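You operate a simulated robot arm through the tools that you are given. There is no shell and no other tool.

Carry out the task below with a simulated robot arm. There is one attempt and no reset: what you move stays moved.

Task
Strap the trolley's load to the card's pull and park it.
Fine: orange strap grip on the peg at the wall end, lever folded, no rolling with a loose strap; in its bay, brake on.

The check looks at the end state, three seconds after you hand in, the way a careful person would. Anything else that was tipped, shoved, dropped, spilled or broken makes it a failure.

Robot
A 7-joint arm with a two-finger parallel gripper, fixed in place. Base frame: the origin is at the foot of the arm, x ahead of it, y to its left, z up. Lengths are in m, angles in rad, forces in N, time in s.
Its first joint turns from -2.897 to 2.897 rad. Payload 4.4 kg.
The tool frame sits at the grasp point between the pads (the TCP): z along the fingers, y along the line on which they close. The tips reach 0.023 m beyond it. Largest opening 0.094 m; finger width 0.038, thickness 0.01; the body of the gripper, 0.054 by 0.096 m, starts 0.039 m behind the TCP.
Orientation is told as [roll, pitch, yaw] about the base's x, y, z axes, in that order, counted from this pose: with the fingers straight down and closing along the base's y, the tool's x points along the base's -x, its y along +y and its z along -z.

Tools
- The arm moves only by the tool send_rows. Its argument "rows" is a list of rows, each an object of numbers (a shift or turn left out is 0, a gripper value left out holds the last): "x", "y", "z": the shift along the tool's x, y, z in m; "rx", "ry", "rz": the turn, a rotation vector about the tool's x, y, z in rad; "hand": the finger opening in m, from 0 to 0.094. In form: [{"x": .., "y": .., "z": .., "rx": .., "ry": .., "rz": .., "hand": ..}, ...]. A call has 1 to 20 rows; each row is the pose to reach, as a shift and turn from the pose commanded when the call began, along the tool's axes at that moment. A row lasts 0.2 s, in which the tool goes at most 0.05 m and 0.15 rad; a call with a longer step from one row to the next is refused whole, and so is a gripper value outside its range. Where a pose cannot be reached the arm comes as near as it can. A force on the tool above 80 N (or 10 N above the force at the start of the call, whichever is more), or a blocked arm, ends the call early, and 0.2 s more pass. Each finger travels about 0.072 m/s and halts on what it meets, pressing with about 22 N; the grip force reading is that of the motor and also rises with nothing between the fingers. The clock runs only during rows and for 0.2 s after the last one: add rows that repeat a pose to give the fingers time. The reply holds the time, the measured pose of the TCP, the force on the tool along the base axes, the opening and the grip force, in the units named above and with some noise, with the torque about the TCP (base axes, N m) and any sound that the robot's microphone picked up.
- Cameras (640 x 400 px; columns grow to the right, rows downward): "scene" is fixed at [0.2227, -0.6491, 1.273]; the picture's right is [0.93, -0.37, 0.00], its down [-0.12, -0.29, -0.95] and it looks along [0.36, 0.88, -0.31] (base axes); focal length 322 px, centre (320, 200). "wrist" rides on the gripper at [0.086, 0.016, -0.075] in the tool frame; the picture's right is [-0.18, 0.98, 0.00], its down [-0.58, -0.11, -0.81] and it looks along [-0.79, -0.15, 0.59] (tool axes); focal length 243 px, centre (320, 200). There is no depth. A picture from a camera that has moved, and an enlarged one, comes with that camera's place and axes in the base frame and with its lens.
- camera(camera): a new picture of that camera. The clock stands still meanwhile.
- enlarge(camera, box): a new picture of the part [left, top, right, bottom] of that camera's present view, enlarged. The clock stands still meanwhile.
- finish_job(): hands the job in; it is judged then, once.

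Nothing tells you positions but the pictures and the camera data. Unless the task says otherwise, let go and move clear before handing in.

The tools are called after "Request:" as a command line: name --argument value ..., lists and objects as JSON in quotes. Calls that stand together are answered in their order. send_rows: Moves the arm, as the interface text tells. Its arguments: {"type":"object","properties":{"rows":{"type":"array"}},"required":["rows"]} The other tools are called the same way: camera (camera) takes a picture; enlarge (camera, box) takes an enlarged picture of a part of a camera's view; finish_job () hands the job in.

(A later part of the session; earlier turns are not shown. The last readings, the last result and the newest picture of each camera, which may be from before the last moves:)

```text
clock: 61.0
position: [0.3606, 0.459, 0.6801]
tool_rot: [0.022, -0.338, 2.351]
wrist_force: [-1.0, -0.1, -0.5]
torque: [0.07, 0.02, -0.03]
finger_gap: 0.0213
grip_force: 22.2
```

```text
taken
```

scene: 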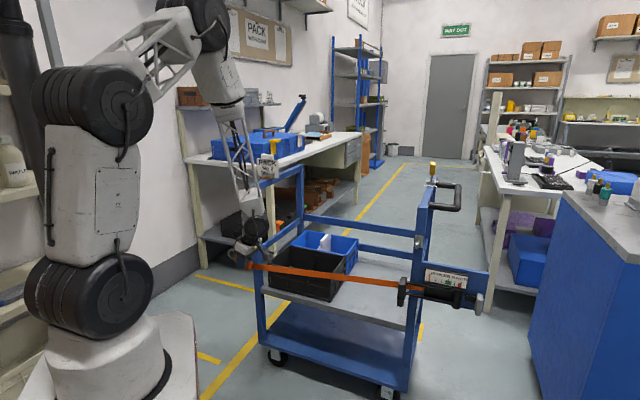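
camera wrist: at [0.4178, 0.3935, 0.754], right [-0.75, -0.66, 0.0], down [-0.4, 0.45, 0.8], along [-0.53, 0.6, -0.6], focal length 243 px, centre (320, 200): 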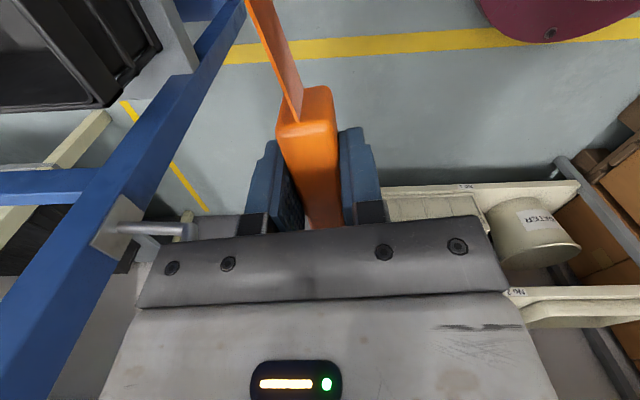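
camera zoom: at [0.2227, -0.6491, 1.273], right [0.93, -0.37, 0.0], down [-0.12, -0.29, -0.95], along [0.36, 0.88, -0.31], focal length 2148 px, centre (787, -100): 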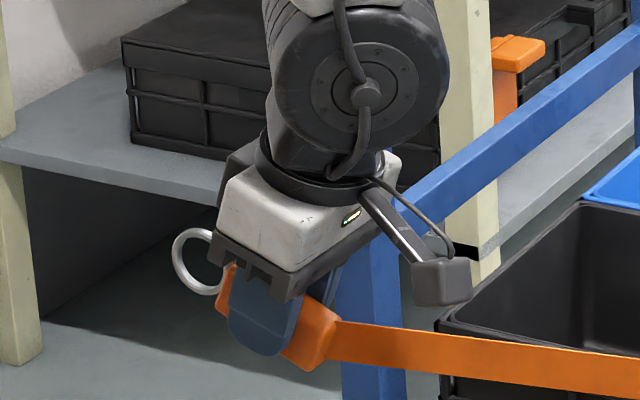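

Request:
send_rows --rows '[{"x": -0.0016, "y": -0.0, "z": 0.011}, {"x": -0.0016, "y": -0.015, "z": 0.0214}, {"x": -0.0016, "y": -0.03, "z": 0.0214}, {"x": -0.0016, "y": -0.045, "z": 0.0214}, {"x": -0.0016, "y": -0.0575, "z": 0.0214}, {"x": -0.0016, "y": -0.0655, "z": 0.0214}, {"x": -0.0016, "y": -0.0655, "z": 0.0214}]'

Request:
enlarge --camera "scene" --box '[225, 225, 285, 275]'

Request:
camera --camera "wrist"

```text
clock: 62.6
position: [0.3989, 0.511, 0.6583]
tool_rot: [0.023, -0.338, 2.35]
wrist_force: [0.6, 0.1, 0.0]
torque: [0.0, 0.01, 0.04]
finger_gap: 0.0219
grip_force: 21.5
```

```text
8.00 times, centred on (255, 250) of scene
camera zoom: at [0.2227, -0.6491, 1.273], right [0.93, -0.37, 0.0], down [-0.12, -0.29, -0.95], along [0.36, 0.88, -0.31], focal length 2578 px, centre (840, -200)
```

zoom: 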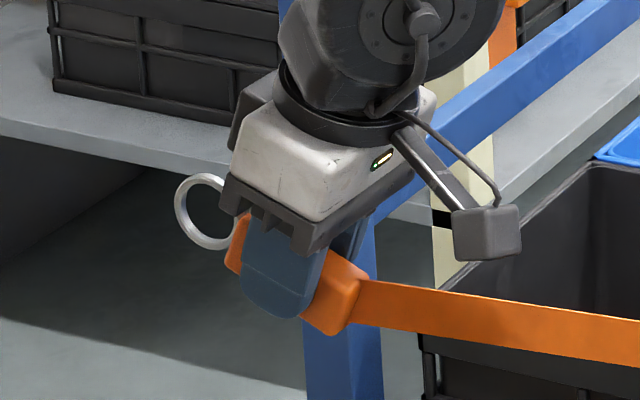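

```text
taken
camera wrist: at [0.4636, 0.4255, 0.6996], right [-0.82, -0.57, 0.08], down [-0.11, 0.29, 0.95], along [-0.57, 0.77, -0.3], focal length 243 px, centre (320, 200)
```

wrist: 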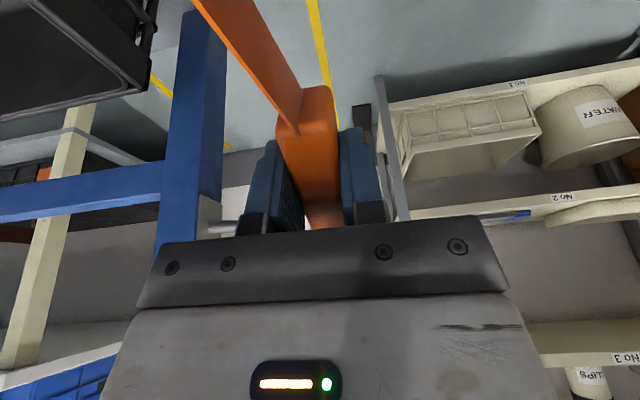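

The ring's line of approach matches the stub to within a couple of millimetres. I'll push it forward in small steps and watch the force.

Request:
send_rows --rows '[{"y": -0.01}, {"y": -0.02}, {"y": -0.025, "z": -0.0005}, {"y": -0.025, "z": -0.0005}]'

Request:
enlarge --camera "scene" --box '[235, 232, 271, 262]'

Request:
enlarge --camera "wrist" --box '[150, 130, 400, 260]'

```text
clock: 63.6
position: [0.4178, 0.5283, 0.6591]
tool_rot: [0.024, -0.338, 2.346]
wrist_force: [-0.7, 0.2, -0.7]
torque: [0.01, -0.03, -0.01]
finger_gap: 0.0216
grip_force: 21.8
```

```text
13.33 times, centred on (253, 247) of scene
camera zoom: at [0.2227, -0.6491, 1.273], right [0.93, -0.37, 0.0], down [-0.12, -0.29, -0.95], along [0.36, 0.88, -0.31], focal length 4297 px, centre (1213, -427)
```

zoom: 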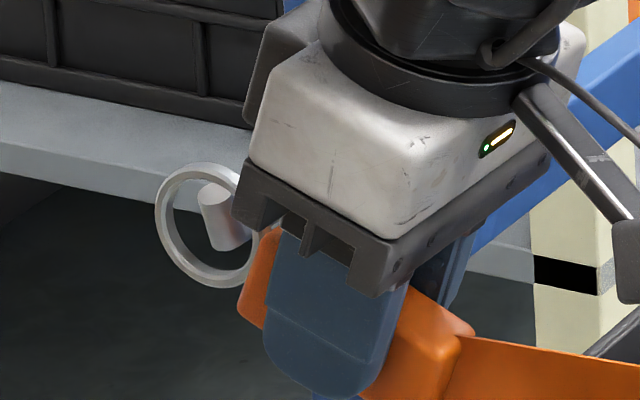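

```text
2.56 times, centred on (275, 195) of wrist
camera zoom: at [0.4813, 0.4428, 0.6996], right [-0.82, -0.57, 0.08], down [-0.11, 0.29, 0.95], along [-0.57, 0.77, -0.3], focal length 621 px, centre (435, 213)
```

zoom: 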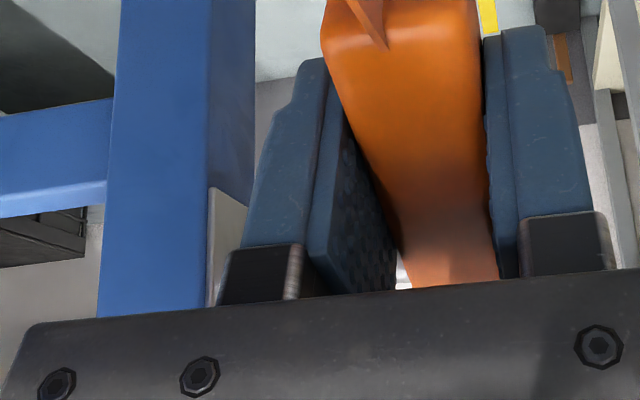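

Request:
send_rows --rows '[{"y": -0.006}, {"y": -0.012}, {"y": -0.012}]'

Request:
enlarge --camera "scene" --box '[235, 232, 271, 262]'

```text
clock: 64.4
position: [0.426, 0.5372, 0.6592]
tool_rot: [0.022, -0.338, 2.347]
wrist_force: [0.7, -0.3, -0.4]
torque: [0.01, 0.04, 0.01]
finger_gap: 0.0215
grip_force: 21.8
```

```text
13.33 times, centred on (253, 247) of scene
camera zoom: at [0.2227, -0.6491, 1.273], right [0.93, -0.37, 0.0], down [-0.12, -0.29, -0.95], along [0.36, 0.88, -0.31], focal length 4297 px, centre (1213, -427)
```

zoom: 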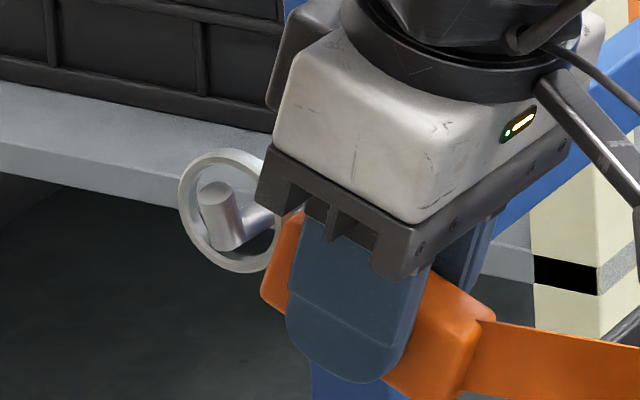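

Request:
send_rows --rows '[{"y": -0.006}, {"y": -0.012}, {"y": -0.016}, {"y": -0.016}]'

Request:
enlarge --camera "scene" --box '[235, 232, 271, 262]'

```text
clock: 65.4
position: [0.4388, 0.549, 0.6585]
tool_rot: [0.022, -0.337, 2.347]
wrist_force: [-0.1, -0.1, 0.3]
torque: [0.0, 0.02, 0.0]
finger_gap: 0.0214
grip_force: 21.7
```

```text
13.33 times, centred on (253, 247) of scene
camera zoom: at [0.2227, -0.6491, 1.273], right [0.93, -0.37, 0.0], down [-0.12, -0.29, -0.95], along [0.36, 0.88, -0.31], focal length 4297 px, centre (1213, -427)
```

zoom: 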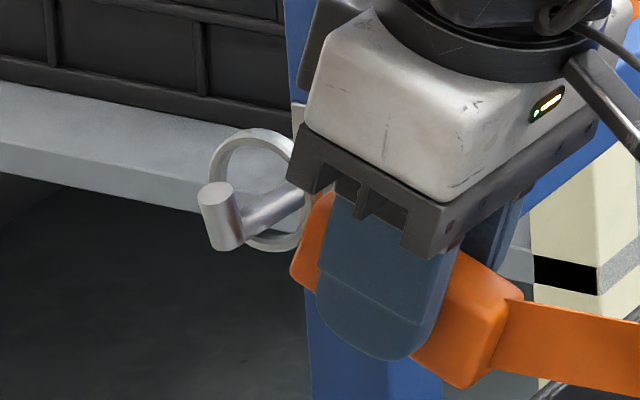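

The ring is now behind the upturned stub, around the peg's shaft. I'll lower it a little onto the shaft and open the fingers gently.

Request:
send_rows --rows '[{"x": 0.002, "z": 0.005}, {"x": 0.004, "z": 0.0105}, {"x": 0.005, "z": 0.0135}, {"x": 0.005, "z": 0.0135}]'

Request:
enlarge --camera "scene" --box '[235, 232, 271, 262]'

```text
clock: 66.4
position: [0.4383, 0.5479, 0.6444]
tool_rot: [0.022, -0.34, 2.347]
wrist_force: [-0.3, 0.0, -1.1]
torque: [0.02, 0.0, -0.02]
finger_gap: 0.0216
grip_force: 21.7
```

```text
13.33 times, centred on (253, 247) of scene
camera zoom: at [0.2227, -0.6491, 1.273], right [0.93, -0.37, 0.0], down [-0.12, -0.29, -0.95], along [0.36, 0.88, -0.31], focal length 4297 px, centre (1213, -427)
```

zoom: 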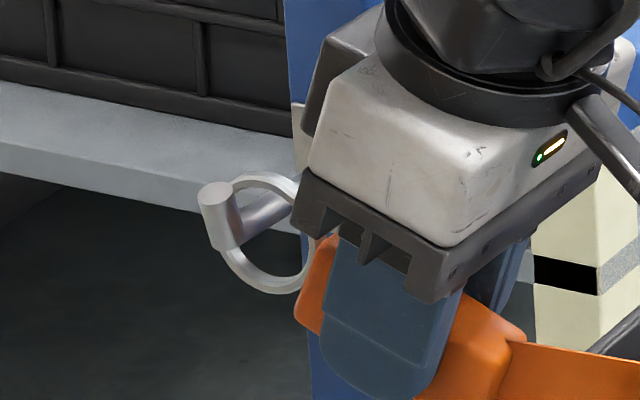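

Request:
send_rows --rows '[{"hand": 0.028}, {"hand": 0.036}, {"hand": 0.045}, {"hand": 0.045}, {"hand": 0.045}]'

Request:
enlarge --camera "scene" --box '[230, 225, 290, 275]'

Request:
camera --camera "wrist"

```text
clock: 67.6
position: [0.437, 0.5485, 0.6436]
tool_rot: [0.023, -0.338, 2.347]
wrist_force: [-0.5, -0.1, -0.3]
torque: [0.0, 0.0, -0.01]
finger_gap: 0.0449
grip_force: 0.0
```

```text
8.00 times, centred on (260, 250) of scene
camera zoom: at [0.2227, -0.6491, 1.273], right [0.93, -0.37, 0.0], down [-0.12, -0.29, -0.95], along [0.36, 0.88, -0.31], focal length 2578 px, centre (800, -200)
```

zoom: 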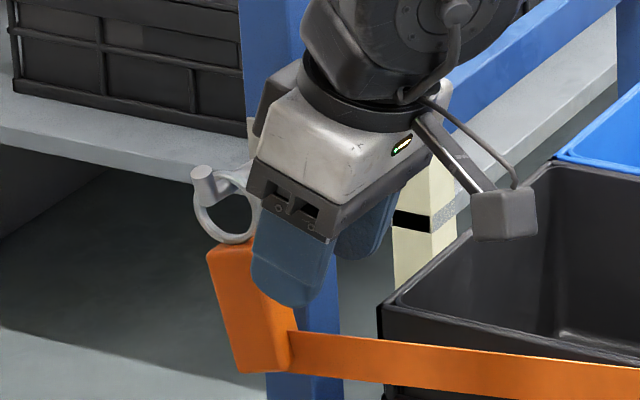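

```text
taken
camera wrist: at [0.501, 0.4624, 0.6843], right [-0.82, -0.57, 0.08], down [-0.11, 0.29, 0.95], along [-0.57, 0.77, -0.3], focal length 243 px, centre (320, 200)
```

wrist: 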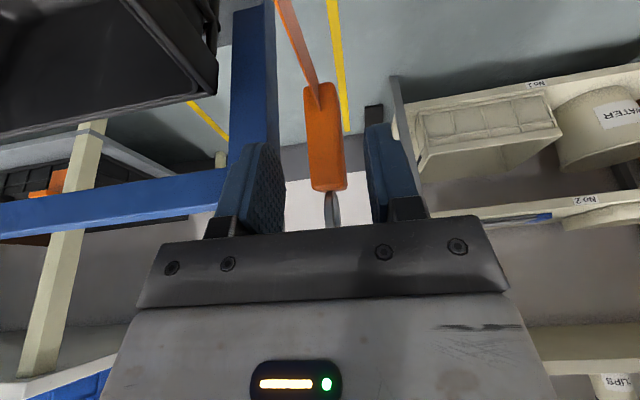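

The grip hangs on the wall-end peg. I'll withdraw the fingers up and away.

Request:
send_rows --rows '[{"z": -0.03}, {"z": -0.06}, {"z": -0.09}, {"z": -0.11, "y": 0.03}, {"z": -0.12, "y": 0.07}, {"z": -0.12, "y": 0.11}, {"z": -0.12, "y": 0.15}, {"z": -0.12, "y": 0.19}, {"z": -0.12, "y": 0.19}]'

Request:
camera --camera "scene"

Request:
enlarge --camera "scene" --box '[230, 225, 300, 290]'

Request:
enlarge --camera "scene" --box '[390, 250, 500, 320]'

```text
clock: 69.6
position: [0.3318, 0.3868, 0.7598]
tool_rot: [0.022, -0.337, 2.348]
wrist_force: [0.1, 0.6, 0.7]
torque: [0.01, -0.04, 0.01]
finger_gap: 0.0448
grip_force: 0.0
```

```text
taken
```

scene: 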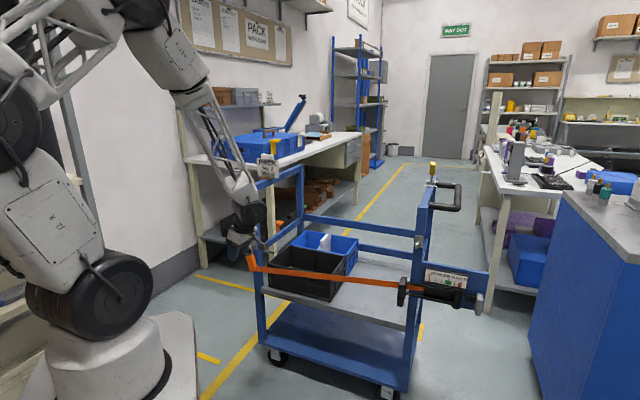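

```text
6.15 times, centred on (265, 258) of scene
camera zoom: at [0.2227, -0.6491, 1.273], right [0.93, -0.37, 0.0], down [-0.12, -0.29, -0.95], along [0.36, 0.88, -0.31], focal length 1983 px, centre (658, -154)
```

zoom: 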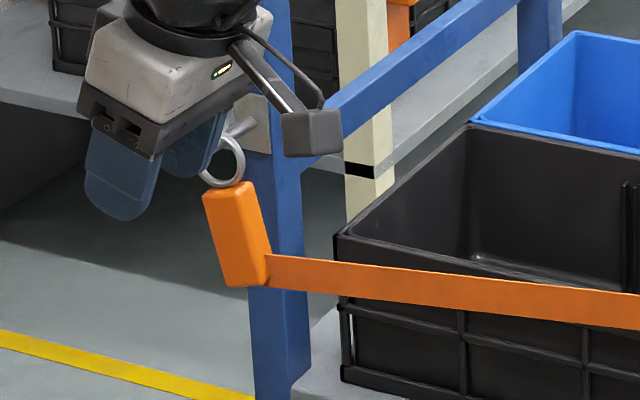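

```text
5.71 times, centred on (445, 285) of scene
camera zoom: at [0.2227, -0.6491, 1.273], right [0.93, -0.37, 0.0], down [-0.12, -0.29, -0.95], along [0.36, 0.88, -0.31], focal length 1842 px, centre (-394, -286)
```

zoom: 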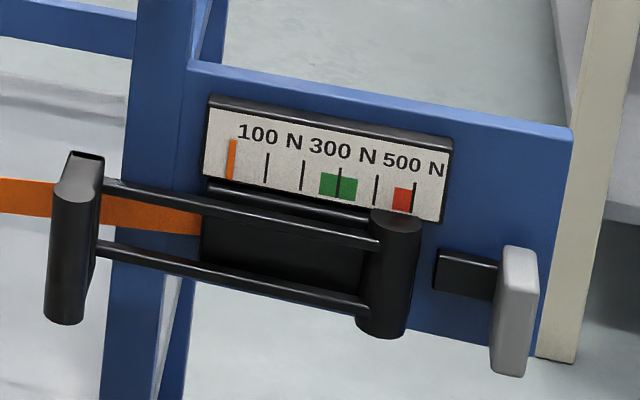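

The orange grip is hooked on the wall-end peg. Next is the lever: I'll re-orient the tool, standing clear, for a look at its handle.

Request:
send_rows --rows '[{"z": -0.03, "y": 0.02, "ry": 0.08}, {"z": -0.06, "y": 0.04, "ry": 0.16}, {"z": -0.1, "y": 0.05, "ry": 0.25}, {"z": -0.14, "y": 0.06, "ry": 0.338}, {"z": -0.14, "y": 0.06, "ry": 0.338}]'

```text
clock: 70.8
position: [0.3241, 0.3143, 0.8939]
tool_rot: [0.022, 0.001, 2.356]
wrist_force: [0.1, -0.3, 0.2]
torque: [0.02, 0.02, -0.03]
finger_gap: 0.0448
grip_force: 0.1
```

Request:
send_rows --rows '[{"rz": 0.15}, {"rz": 0.3}, {"rz": 0.45}, {"rz": 0.6}, {"rz": 0.75}, {"rz": 0.9}, {"rz": 1.05}, {"rz": 1.2}, {"rz": 1.35}, {"rz": 1.5}, {"rz": 1.65}, {"rz": 1.8}, {"rz": 1.95}, {"rz": 2.1}, {"rz": 2.25}, {"rz": 2.4}, {"rz": 2.55}, {"rz": 2.7}, {"rz": 2.85}, {"rz": 3.0}]'

Request:
camera --camera "scene"

```text
clock: 75.0
position: [0.3255, 0.3141, 0.894]
tool_rot: [-0.021, 0.001, -0.647]
wrist_force: [0.4, 0.7, 0.6]
torque: [-0.01, 0.03, 0.03]
finger_gap: 0.0447
grip_force: 0.1
```

```text
taken
```

scene: 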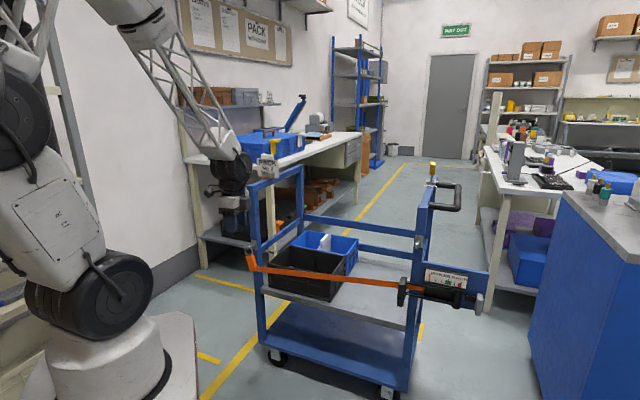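

Request:
send_rows --rows '[{"x": -0.04, "rz": 0.05, "rx": -0.01}, {"x": -0.08, "rz": 0.1, "rx": -0.021}, {"x": -0.12, "rz": 0.138, "rx": -0.021}, {"x": -0.16, "rz": 0.138, "rx": -0.021}, {"x": -0.2, "rz": 0.138, "rx": -0.021}, {"x": -0.24, "rz": 0.138, "rx": -0.021}, {"x": -0.28, "rz": 0.138, "rx": -0.021}, {"x": -0.32, "rz": 0.138, "rx": -0.021}, {"x": -0.355, "rz": 0.138, "rx": -0.021}, {"x": -0.355, "rz": 0.138, "rx": -0.021}]'

Request:
camera --camera "wrist"

```text
clock: 77.2
position: [0.6079, 0.1011, 0.8926]
tool_rot: [0.001, 0.001, -0.783]
wrist_force: [0.5, -0.4, -0.3]
torque: [0.01, -0.01, -0.02]
finger_gap: 0.045
grip_force: 0.1
```

```text
taken
camera wrist: at [0.5577, 0.1735, 0.9658], right [0.82, 0.57, 0.0], down [0.34, -0.49, 0.81], along [0.46, -0.66, -0.59], focal length 243 px, centre (320, 200)
```

wrist: 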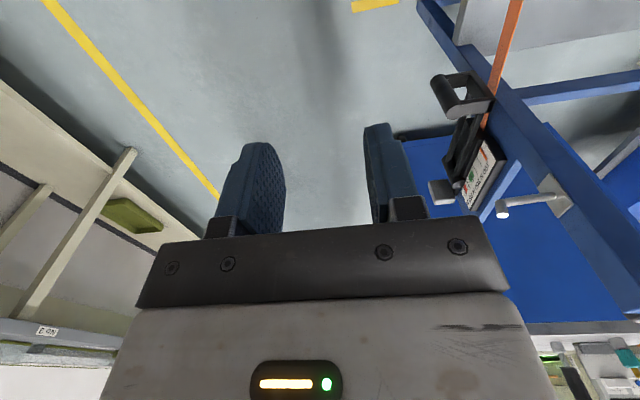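

Request:
enlarge --camera "wrist" --box '[400, 40, 600, 230]'

```text
2.11 times, centred on (500, 135) of wrist
camera zoom: at [0.5577, 0.1735, 0.9658], right [0.82, 0.57, 0.0], down [0.34, -0.49, 0.81], along [0.46, -0.66, -0.59], focal length 511 px, centre (-59, 337)
```

zoom: 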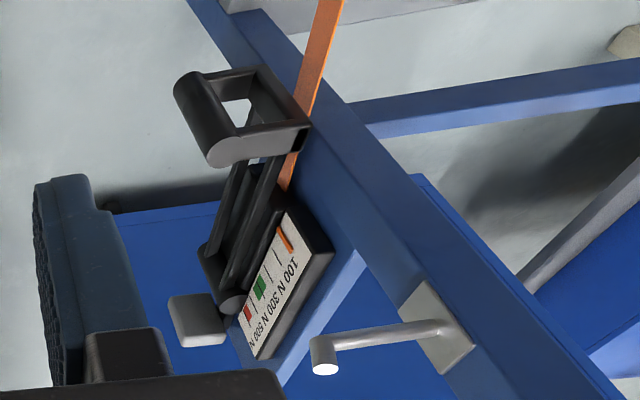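

Now it's clear: the lever is folded against the plate, and its end carries a D-shaped handle with a vertical grip bar standing out toward me. I'll approach that bar from the front, with the tool tilted downward.

Request:
send_rows --rows '[{"rz": -0.15, "y": -0.01}, {"rz": -0.3, "y": -0.02}, {"rz": -0.45, "y": -0.03}, {"rz": -0.6, "y": -0.04}, {"rz": -0.75, "y": -0.05}, {"rz": -0.9, "y": -0.06}, {"rz": -1.05, "y": -0.07}, {"rz": -1.2, "y": -0.08}, {"rz": -1.35, "y": -0.09}, {"rz": -1.5, "y": -0.1}, {"rz": -1.568, "y": -0.1}, {"rz": -1.568, "y": -0.1}]'

```text
clock: 79.8
position: [0.5386, 0.0298, 0.8921]
tool_rot: [0.003, -0.001, 0.787]
wrist_force: [-0.3, 0.2, 0.0]
torque: [0.05, -0.01, -0.01]
finger_gap: 0.0449
grip_force: 0.0
```

Request:
send_rows --rows '[{"ry": -0.13, "y": -0.018}, {"ry": -0.26, "y": -0.036}, {"ry": -0.39, "y": -0.054}, {"ry": -0.52, "y": -0.072}, {"ry": -0.65, "y": -0.09}, {"ry": -0.78, "y": -0.108, "z": 0.02}, {"ry": -0.91, "y": -0.126, "z": 0.04}, {"ry": -1.05, "y": -0.141, "z": 0.06}, {"ry": -1.05, "y": -0.141, "z": 0.1}, {"ry": -1.05, "y": -0.141, "z": 0.14}, {"ry": -1.05, "y": -0.141, "z": 0.165, "hand": 0.055}, {"ry": -1.05, "y": -0.141, "z": 0.165, "hand": 0.055}]'

Request:
camera --camera "scene"

Request:
camera --camera "wrist"

```text
clock: 82.4
position: [0.6379, -0.0694, 0.7269]
tool_rot: [0.002, -1.05, 0.781]
wrist_force: [0.2, 0.5, -0.4]
torque: [-0.02, 0.0, 0.0]
finger_gap: 0.0549
grip_force: 0.1
```

```text
taken
```

scene: 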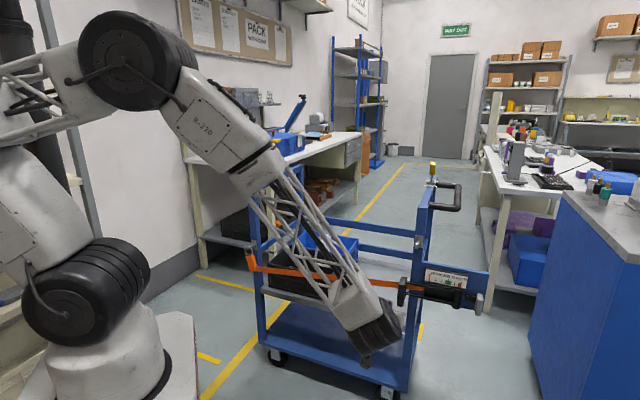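

```text
taken
camera wrist: at [0.5497, -0.1334, 0.6874], right [-0.63, 0.76, 0.16], down [-0.21, -0.37, 0.91], along [0.75, 0.54, 0.39], focal length 243 px, centre (320, 200)
```

wrist: 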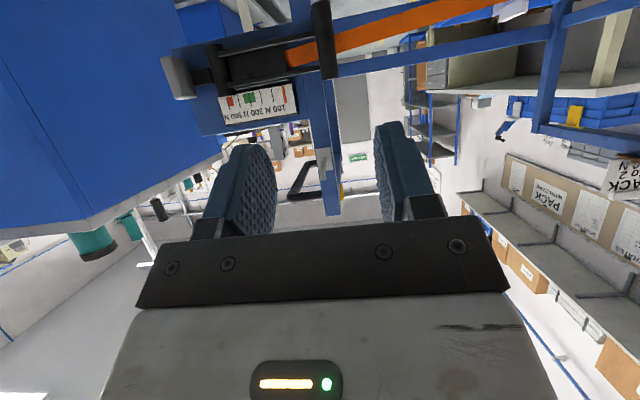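

Request:
enlarge --camera "wrist" --box '[140, 0, 420, 180]'

```text
2.22 times, centred on (280, 90) of wrist
camera zoom: at [0.5497, -0.1334, 0.6874], right [-0.63, 0.76, 0.16], down [-0.21, -0.37, 0.91], along [0.75, 0.54, 0.39], focal length 539 px, centre (409, 444)
```

zoom: 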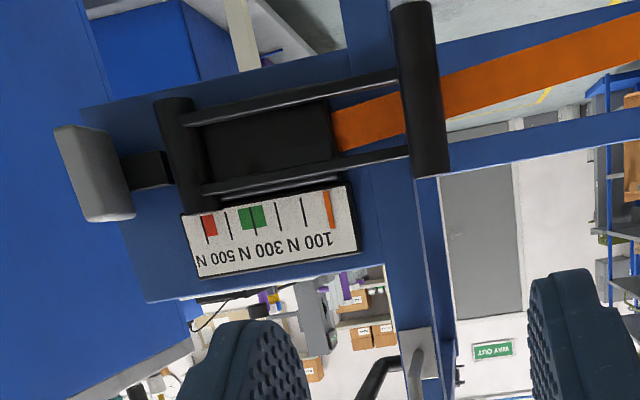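

Request:
send_rows --rows '[{"x": -0.007, "y": -0.001, "z": 0.045}, {"x": -0.014, "y": -0.001, "z": 0.09}, {"x": -0.02, "y": -0.001, "z": 0.135}, {"x": -0.028, "y": -0.001, "z": 0.18}, {"x": -0.035, "y": -0.001, "z": 0.22}, {"x": -0.039, "y": -0.001, "z": 0.24}, {"x": -0.039, "y": -0.001, "z": 0.24}]'

Request:
camera --camera "wrist"

Request:
enlarge --camera "scene" --box '[350, 240, 490, 340]'

```text
clock: 84.0
position: [0.7998, 0.0918, 0.6415]
tool_rot: [0.006, -1.051, 0.782]
wrist_force: [-0.1, 0.3, -0.5]
torque: [-0.03, -0.03, 0.01]
finger_gap: 0.0549
grip_force: 0.0
```

```text
taken
camera wrist: at [0.7105, 0.0266, 0.6026], right [-0.63, 0.76, 0.16], down [-0.21, -0.37, 0.91], along [0.75, 0.54, 0.39], focal length 243 px, centre (320, 200)
```

wrist: 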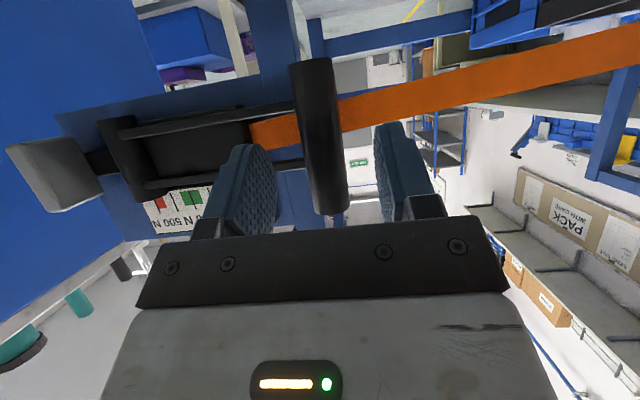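

```text
4.00 times, centred on (420, 290) of scene
camera zoom: at [0.2227, -0.6491, 1.273], right [0.93, -0.37, 0.0], down [-0.12, -0.29, -0.95], along [0.36, 0.88, -0.31], focal length 1289 px, centre (-80, -160)
```

zoom: 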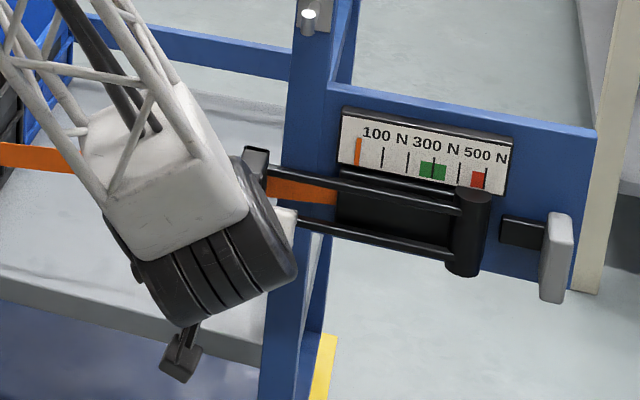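

Request:
send_rows --rows '[{"x": -0.0015, "z": 0.02}, {"x": -0.003, "z": 0.039}, {"x": -0.003, "z": 0.039}, {"x": -0.003, "z": 0.039, "hand": 0.03}, {"x": -0.003, "z": 0.039, "hand": 0.015}, {"x": -0.003, "z": 0.039, "hand": 0.0}, {"x": -0.003, "z": 0.039, "hand": 0.0}, {"x": -0.003, "z": 0.039, "hand": 0.0}]'

Request:
camera --camera "wrist"

```text
clock: 85.8
position: [0.8238, 0.1161, 0.6253]
tool_rot: [0.006, -1.049, 0.782]
wrist_force: [-14.6, 9.9, 8.2]
torque: [-0.35, -0.61, 0.25]
finger_gap: 0.0236
grip_force: 45.5
```

```text
taken
camera wrist: at [0.736, 0.0515, 0.5856], right [-0.63, 0.76, 0.16], down [-0.21, -0.37, 0.91], along [0.75, 0.54, 0.39], focal length 243 px, centre (320, 200)
```

wrist: 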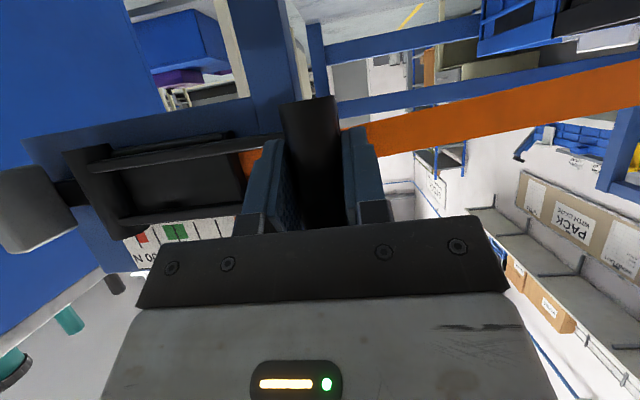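

I'm holding the lever's grip bar. I'll try a small outward swing about its pivot and watch the force and the gauge.

Request:
send_rows --rows '[{"y": 0.002}, {"x": 0.0075, "y": -0.003, "z": -0.013}, {"x": 0.0146, "y": -0.0093, "z": -0.0255}, {"x": 0.0215, "y": -0.017, "z": -0.0375}, {"x": 0.0215, "y": -0.017, "z": -0.0375}]'

Request:
enlarge --camera "scene" --box '[370, 240, 490, 330]'

Request:
camera --camera "wrist"

```text
clock: 87.0
position: [0.807, 0.0737, 0.6268]
tool_rot: [0.004, -1.049, 0.783]
wrist_force: [11.4, -1.3, -4.3]
torque: [-0.44, -0.18, 0.22]
finger_gap: 0.0238
grip_force: 44.9
```

```text
4.44 times, centred on (430, 285) of scene
camera zoom: at [0.2227, -0.6491, 1.273], right [0.93, -0.37, 0.0], down [-0.12, -0.29, -0.95], along [0.36, 0.88, -0.31], focal length 1432 px, centre (-169, -178)
```

zoom: 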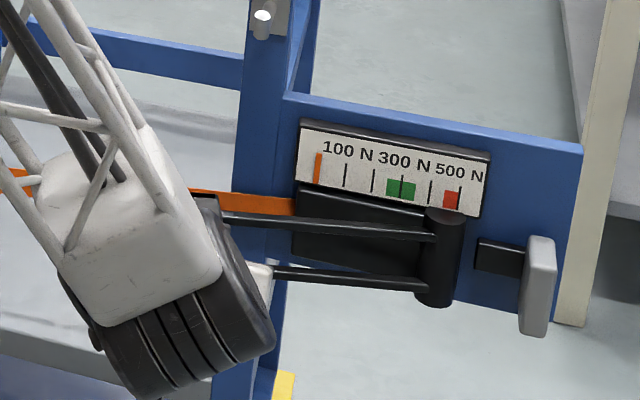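

```text
taken
camera wrist: at [0.7176, 0.0086, 0.5861], right [-0.63, 0.76, 0.16], down [-0.21, -0.37, 0.91], along [0.75, 0.54, 0.39], focal length 243 px, centre (320, 200)
```

wrist: 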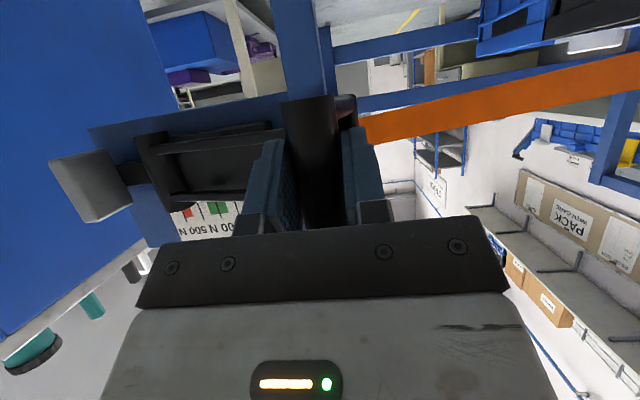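

Request:
send_rows --rows '[{"x": 0.0067, "y": -0.0122, "z": -0.0116, "rx": -0.045, "rz": -0.026}, {"x": 0.0151, "y": -0.0272, "z": -0.0263, "rx": -0.1, "rz": -0.057}, {"x": 0.0225, "y": -0.0441, "z": -0.0393, "rx": -0.155, "rz": -0.09}, {"x": 0.0297, "y": -0.0655, "z": -0.0518, "rx": -0.21, "rz": -0.12}, {"x": 0.0297, "y": -0.0655, "z": -0.0518, "rx": -0.21, "rz": -0.12}]'

Request:
enlarge --camera "scene" --box '[370, 240, 490, 330]'

Request:
camera --camera "wrist"

```text
clock: 88.2
position: [0.8092, -0.0169, 0.6219]
tool_rot: [0.009, -1.049, 1.021]
wrist_force: [-39.2, -10.7, -16.6]
torque: [-0.31, -1.51, 0.12]
finger_gap: 0.0238
grip_force: 45.1
```

```text
4.44 times, centred on (430, 285) of scene
camera zoom: at [0.2227, -0.6491, 1.273], right [0.93, -0.37, 0.0], down [-0.12, -0.29, -0.95], along [0.36, 0.88, -0.31], focal length 1432 px, centre (-169, -178)
```

zoom: 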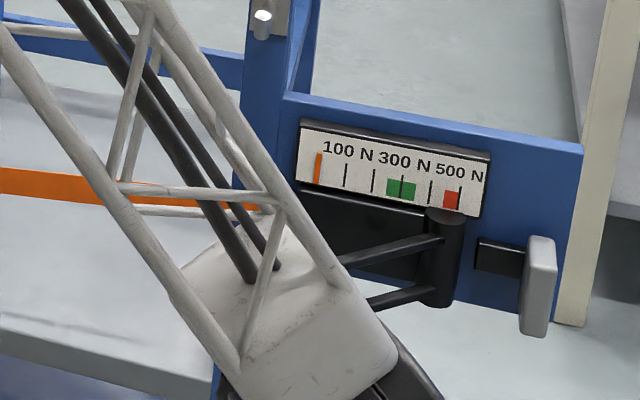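

```text
taken
camera wrist: at [0.7381, -0.0995, 0.5836], right [-0.79, 0.59, 0.16], down [-0.11, -0.41, 0.91], along [0.6, 0.7, 0.39], focal length 243 px, centre (320, 200)
```

wrist: 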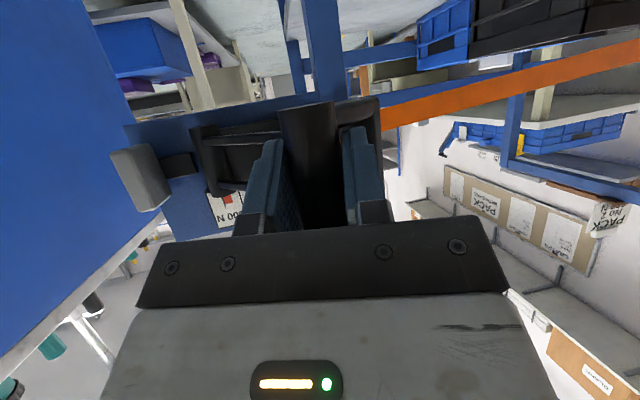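

The lever swings freely outward with the gauge still at zero, and I've refined its pivot estimate. I'll open it further.

Request:
send_rows --rows '[{"x": 0.0022, "y": 0.0023, "z": -0.0039}, {"x": 0.0112, "y": -0.0174, "z": -0.0195, "rx": -0.059, "rz": -0.034}, {"x": 0.019, "y": -0.0401, "z": -0.033, "rx": -0.12, "rz": -0.069}, {"x": 0.0251, "y": -0.0647, "z": -0.0437, "rx": -0.18, "rz": -0.103}, {"x": 0.0299, "y": -0.0941, "z": -0.052, "rx": -0.25, "rz": -0.143}, {"x": 0.0299, "y": -0.0941, "z": -0.052, "rx": -0.25, "rz": -0.143}]'

Request:
enlarge --camera "scene" --box '[370, 240, 490, 330]'

Request:
camera --camera "wrist"

```text
clock: 89.3
position: [0.8429, -0.0975, 0.6232]
tool_rot: [0.016, -1.054, 1.264]
wrist_force: [-17.4, 4.6, -2.1]
torque: [-0.15, -1.22, 0.26]
finger_gap: 0.0237
grip_force: 44.8
stopped in row 5: the force on the tool passed its limit at 136 N (the readings are from after the stop); the commanded pose is now the measured one
```

```text
4.44 times, centred on (430, 285) of scene
camera zoom: at [0.2227, -0.6491, 1.273], right [0.93, -0.37, 0.0], down [-0.12, -0.29, -0.95], along [0.36, 0.88, -0.31], focal length 1432 px, centre (-169, -178)
```

zoom: 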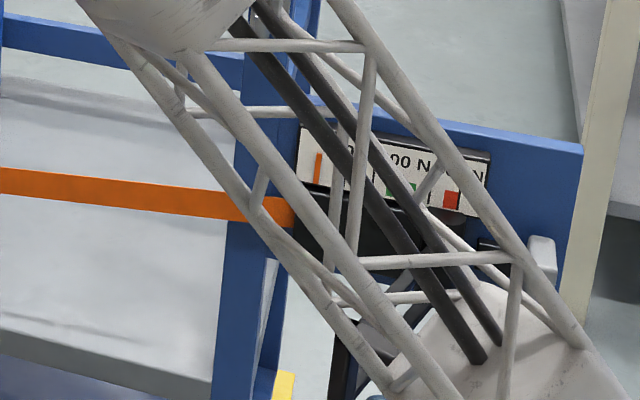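

```text
taken
camera wrist: at [0.7953, -0.1957, 0.5831], right [-0.91, 0.37, 0.17], down [-0.01, -0.43, 0.9], along [0.41, 0.82, 0.4], focal length 243 px, centre (320, 200)
```

wrist: 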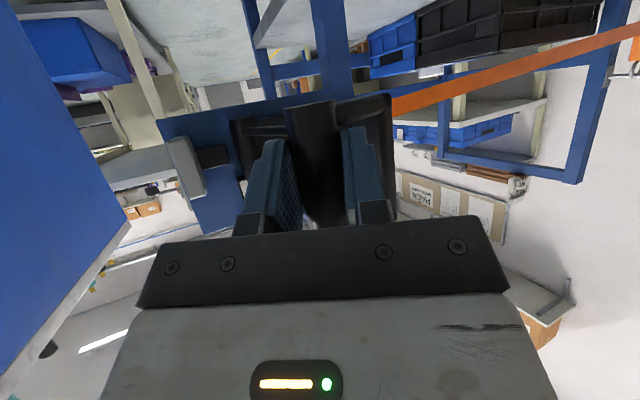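

The lever reached the end of its travel, at about 65° from folded. The trolley hasn't moved and the gauge is still at 0, so I'll make the return stroke and watch.

Request:
send_rows --rows '[{"x": -0.0084, "y": 0.0216, "z": 0.0148, "rx": 0.052, "rz": 0.03}, {"x": -0.0195, "y": 0.0427, "z": 0.0343, "rx": 0.104, "rz": 0.059}, {"x": -0.0322, "y": 0.06, "z": 0.0567, "rx": 0.156, "rz": 0.089}, {"x": -0.046, "y": 0.0731, "z": 0.081, "rx": 0.208, "rz": 0.118}, {"x": -0.0607, "y": 0.0817, "z": 0.1069, "rx": 0.26, "rz": 0.148}, {"x": -0.0607, "y": 0.0817, "z": 0.1069, "rx": 0.26, "rz": 0.148}]'

Request:
enlarge --camera "scene" --box '[370, 240, 490, 330]'

```text
clock: 90.7
position: [0.8019, 0.0444, 0.6236]
tool_rot: [0.015, -1.051, 0.962]
wrist_force: [6.3, -2.0, -34.0]
torque: [-1.23, -0.97, -0.17]
finger_gap: 0.0239
grip_force: 44.3
```

```text
4.44 times, centred on (430, 285) of scene
camera zoom: at [0.2227, -0.6491, 1.273], right [0.93, -0.37, 0.0], down [-0.12, -0.29, -0.95], along [0.36, 0.88, -0.31], focal length 1432 px, centre (-169, -178)
```

zoom: 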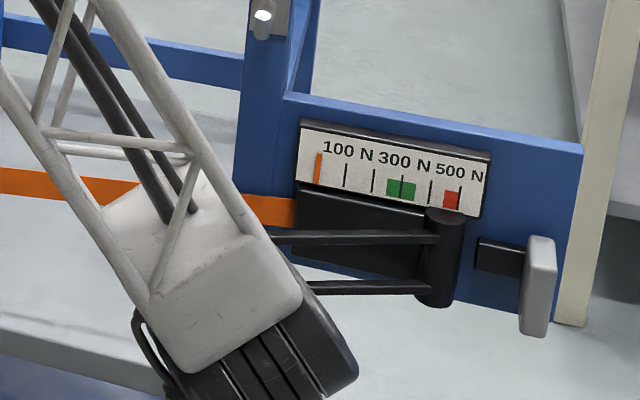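

Request:
send_rows --rows '[{"x": 0.0017, "z": 0.001}, {"x": -0.0123, "y": 0.0127, "z": 0.0254, "rx": 0.05, "rz": 0.028}, {"x": -0.0254, "y": 0.0203, "z": 0.0484, "rx": 0.1, "rz": 0.057}, {"x": -0.0339, "y": 0.0231, "z": 0.0631, "rx": 0.154, "rz": 0.088}, {"x": -0.0339, "y": 0.0231, "z": 0.0631, "rx": 0.154, "rz": 0.088}]'

Request:
enlarge --camera "scene" --box '[370, 240, 490, 330]'

Request:
camera --camera "scene"

```text
clock: 91.9
position: [0.8247, 0.1146, 0.6252]
tool_rot: [0.012, -1.053, 0.787]
wrist_force: [4.0, -4.7, 4.3]
torque: [-1.62, -0.77, -0.24]
finger_gap: 0.0237
grip_force: 45.6
```

```text
4.44 times, centred on (430, 285) of scene
camera zoom: at [0.2227, -0.6491, 1.273], right [0.93, -0.37, 0.0], down [-0.12, -0.29, -0.95], along [0.36, 0.88, -0.31], focal length 1432 px, centre (-169, -178)
```

zoom: 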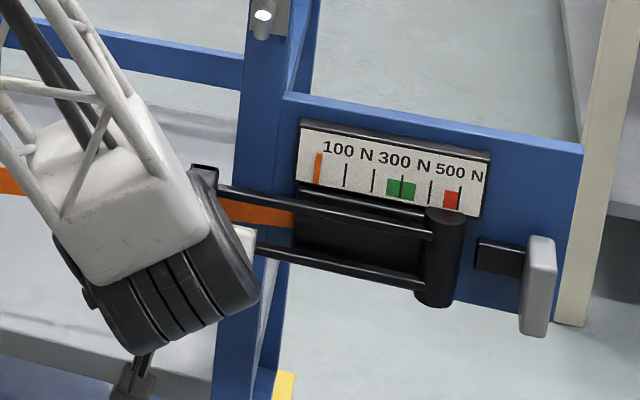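

```text
taken
```

scene: 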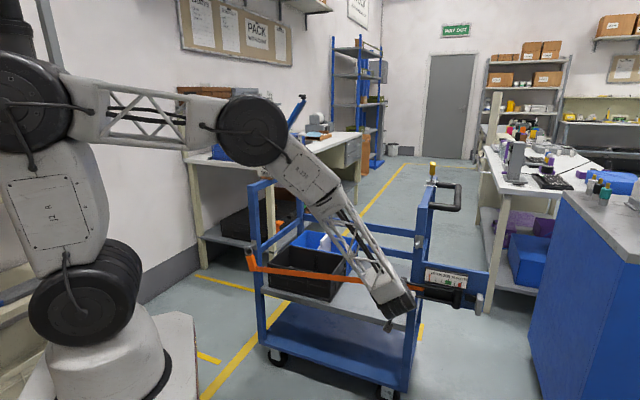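

Request:
enlarge --camera "scene" --box '[235, 225, 305, 290]'

Request:
enlarge --camera "scene" --box '[420, 258, 450, 285]'

Request:
camera --camera "wrist"

```text
6.15 times, centred on (270, 258) of scene
camera zoom: at [0.2227, -0.6491, 1.273], right [0.93, -0.37, 0.0], down [-0.12, -0.29, -0.95], along [0.36, 0.88, -0.31], focal length 1983 px, centre (628, -154)
```

zoom: 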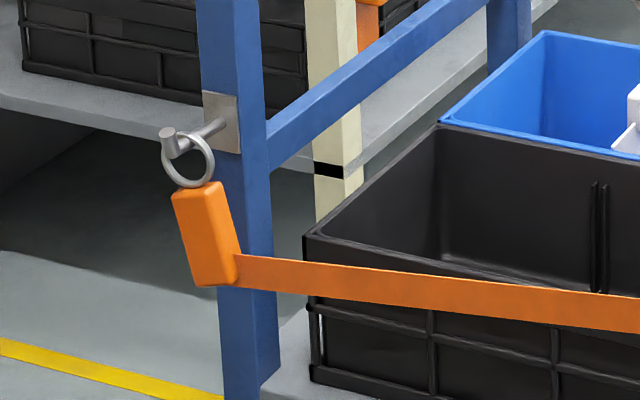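

```text
14.81 times, centred on (435, 272) of scene
camera zoom: at [0.2227, -0.6491, 1.273], right [0.93, -0.37, 0.0], down [-0.12, -0.29, -0.95], along [0.36, 0.88, -0.31], focal length 4774 px, centre (-1384, -859)
```

zoom: 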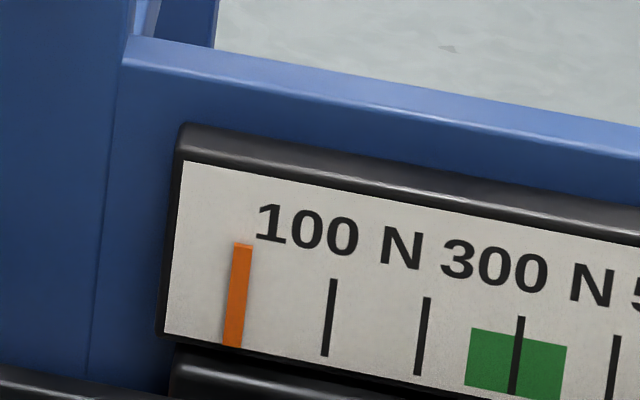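

```text
taken
camera wrist: at [0.7367, 0.0497, 0.5849], right [-0.64, 0.75, 0.17], down [-0.21, -0.37, 0.9], along [0.74, 0.54, 0.39], focal length 243 px, centre (320, 200)
```

wrist: 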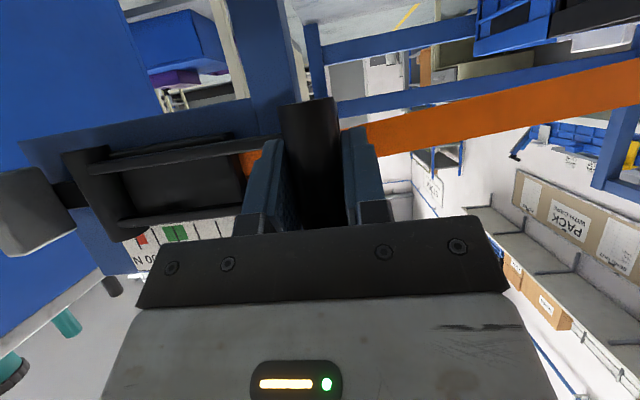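

Request:
enlarge --camera "scene" --box '[445, 270, 495, 318]'

Request:
enlarge --camera "wrist" --box '[0, 100, 260, 280]'

Request:
enlarge --camera "scene" --box '[395, 268, 465, 315]'

```text
8.33 times, centred on (470, 294) of scene
camera zoom: at [0.2227, -0.6491, 1.273], right [0.93, -0.37, 0.0], down [-0.12, -0.29, -0.95], along [0.36, 0.88, -0.31], focal length 2686 px, centre (-930, -583)
```

zoom: 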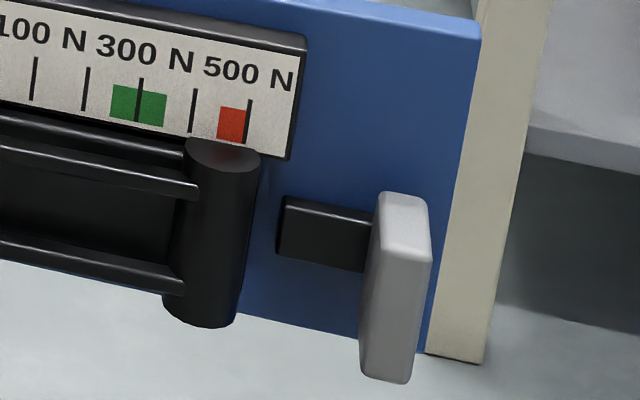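

```text
2.22 times, centred on (130, 190) of wrist
camera zoom: at [0.7367, 0.0497, 0.5849], right [-0.64, 0.75, 0.17], down [-0.21, -0.37, 0.9], along [0.74, 0.54, 0.39], focal length 539 px, centre (742, 222)
```

zoom: 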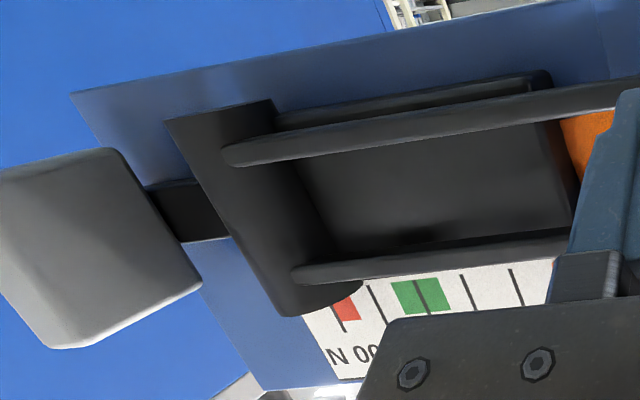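

```text
8.51 times, centred on (430, 292) of scene
camera zoom: at [0.2227, -0.6491, 1.273], right [0.93, -0.37, 0.0], down [-0.12, -0.29, -0.95], along [0.36, 0.88, -0.31], focal length 2743 px, centre (-616, -579)
```

zoom: 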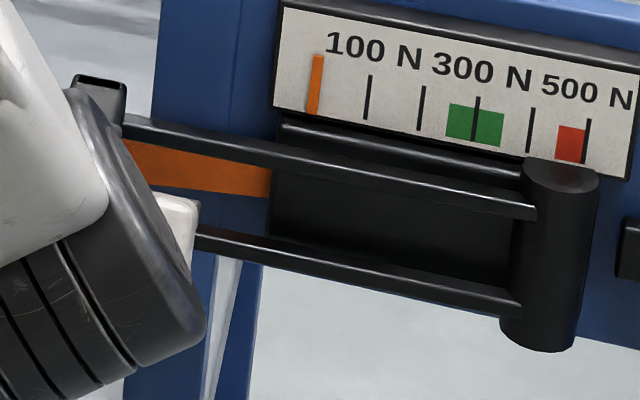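

No tension yet after one stroke. I'll do a second stroke with the tool following the handle's rotation, to make sure the lever reaches its true end of travel.

Request:
send_rows --rows '[{"x": 0.0127, "y": -0.0099, "z": -0.0223, "rx": -0.081, "rz": -0.046}, {"x": 0.0246, "y": -0.0232, "z": -0.0432, "rx": -0.162, "rz": -0.092}, {"x": 0.0354, "y": -0.0397, "z": -0.0622, "rx": -0.242, "rz": -0.138}, {"x": 0.0451, "y": -0.0592, "z": -0.0792, "rx": -0.323, "rz": -0.184}, {"x": 0.0532, "y": -0.0811, "z": -0.0935, "rx": -0.404, "rz": -0.23}, {"x": 0.0598, "y": -0.1051, "z": -0.1051, "rx": -0.485, "rz": -0.276}, {"x": 0.0642, "y": -0.1275, "z": -0.1128, "rx": -0.556, "rz": -0.317}, {"x": 0.0642, "y": -0.1275, "z": -0.1128, "rx": -0.556, "rz": -0.317}]'

Request:
enlarge --camera "scene" --box '[370, 240, 490, 330]'

Request:
camera --camera "wrist"

```text
clock: 93.7
position: [0.8265, -0.0664, 0.624]
tool_rot: [0.01, -1.053, 1.432]
wrist_force: [55.6, 33.3, -7.2]
torque: [0.06, -1.34, 0.17]
finger_gap: 0.0242
grip_force: 44.9
```

```text
4.44 times, centred on (430, 285) of scene
camera zoom: at [0.2227, -0.6491, 1.273], right [0.93, -0.37, 0.0], down [-0.12, -0.29, -0.95], along [0.36, 0.88, -0.31], focal length 1432 px, centre (-169, -178)
```

zoom: 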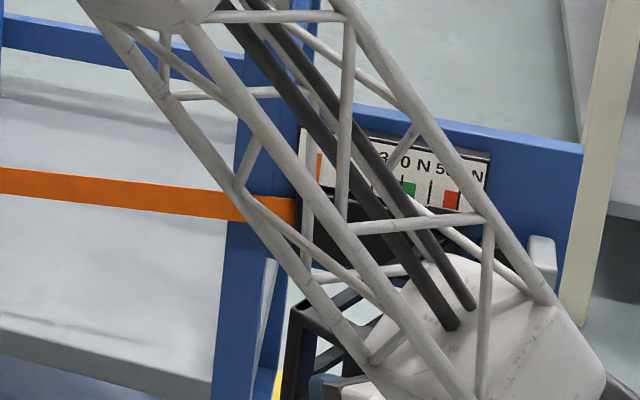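

```text
taken
camera wrist: at [0.795, -0.1704, 0.5836], right [-0.96, 0.22, 0.17], down [0.06, -0.43, 0.9], along [0.27, 0.88, 0.4], focal length 243 px, centre (320, 200)
```

wrist: 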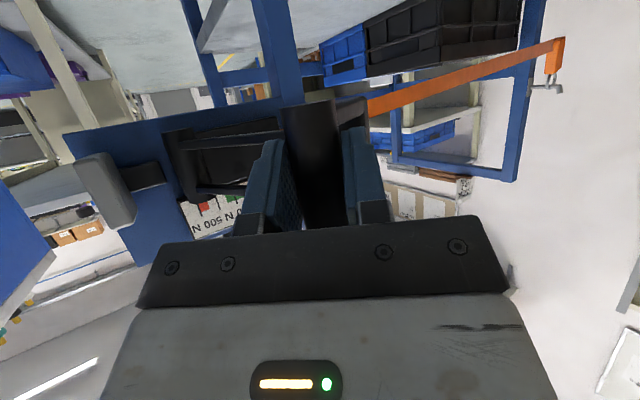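

Request:
send_rows --rows '[{"x": 0.0035, "y": -0.0158, "z": -0.0062}, {"x": 0.0084, "y": -0.0272, "z": -0.0147}, {"x": 0.0129, "y": -0.0392, "z": -0.0226}, {"x": 0.0129, "y": -0.0392, "z": -0.0226}]'

Request:
enlarge --camera "scene" --box '[370, 240, 490, 340]'

Request:
camera --camera "wrist"

```text
clock: 94.4
position: [0.8447, -0.0887, 0.6176]
tool_rot: [0.033, -1.059, 1.413]
wrist_force: [-35.6, 2.9, 23.5]
torque: [0.91, -1.76, 0.16]
finger_gap: 0.0244
grip_force: 45.2
stopped in row 3: the force on the tool passed its limit at 101 N (the readings are from after the stop); the commanded pose is now the measured one
```

```text
4.00 times, centred on (430, 290) of scene
camera zoom: at [0.2227, -0.6491, 1.273], right [0.93, -0.37, 0.0], down [-0.12, -0.29, -0.95], along [0.36, 0.88, -0.31], focal length 1289 px, centre (-120, -160)
```

zoom: 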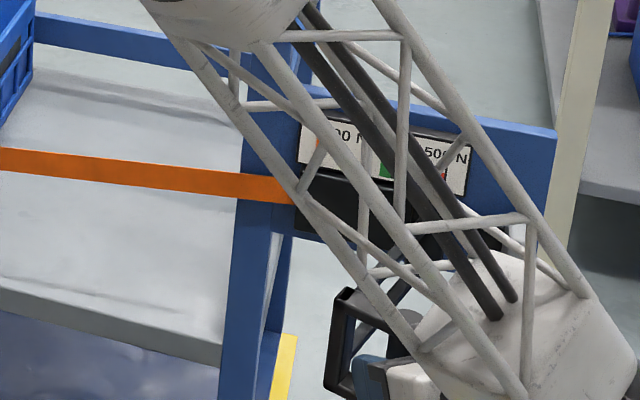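

```text
taken
camera wrist: at [0.8145, -0.1926, 0.5782], right [-0.96, 0.21, 0.18], down [0.07, -0.43, 0.9], along [0.27, 0.88, 0.4], focal length 243 px, centre (320, 200)
```

wrist: 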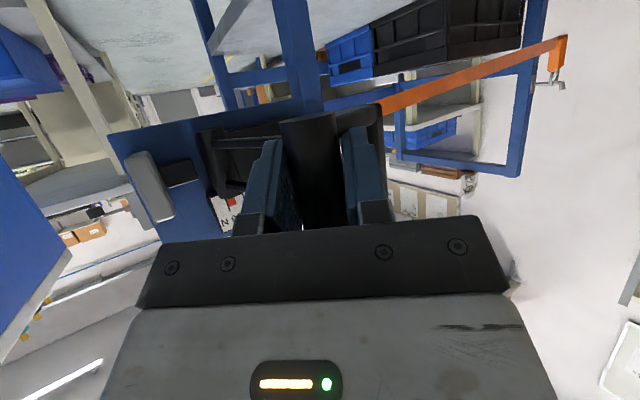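

Request:
enlarge --camera "scene" --box '[230, 225, 300, 290]'

Request:
enlarge --camera "scene" --box '[415, 260, 465, 300]'

```text
6.15 times, centred on (265, 258) of scene
camera zoom: at [0.2227, -0.6491, 1.273], right [0.93, -0.37, 0.0], down [-0.12, -0.29, -0.95], along [0.36, 0.88, -0.31], focal length 1983 px, centre (658, -154)
```

zoom: 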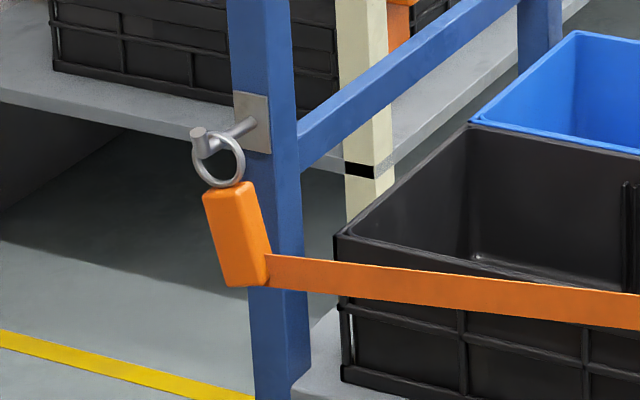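

```text
10.00 times, centred on (440, 280) of scene
camera zoom: at [0.2227, -0.6491, 1.273], right [0.93, -0.37, 0.0], down [-0.12, -0.29, -0.95], along [0.36, 0.88, -0.31], focal length 3223 px, centre (-880, -600)
```

zoom: 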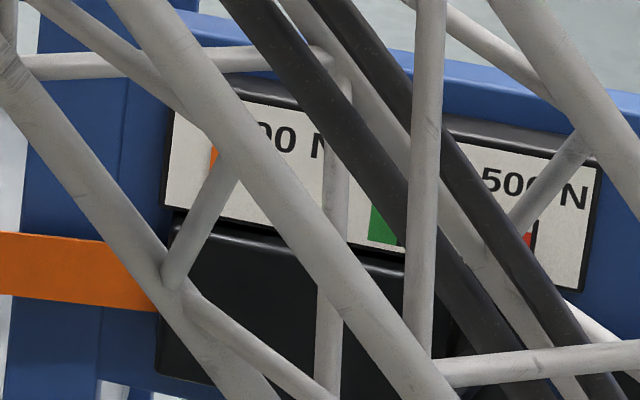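

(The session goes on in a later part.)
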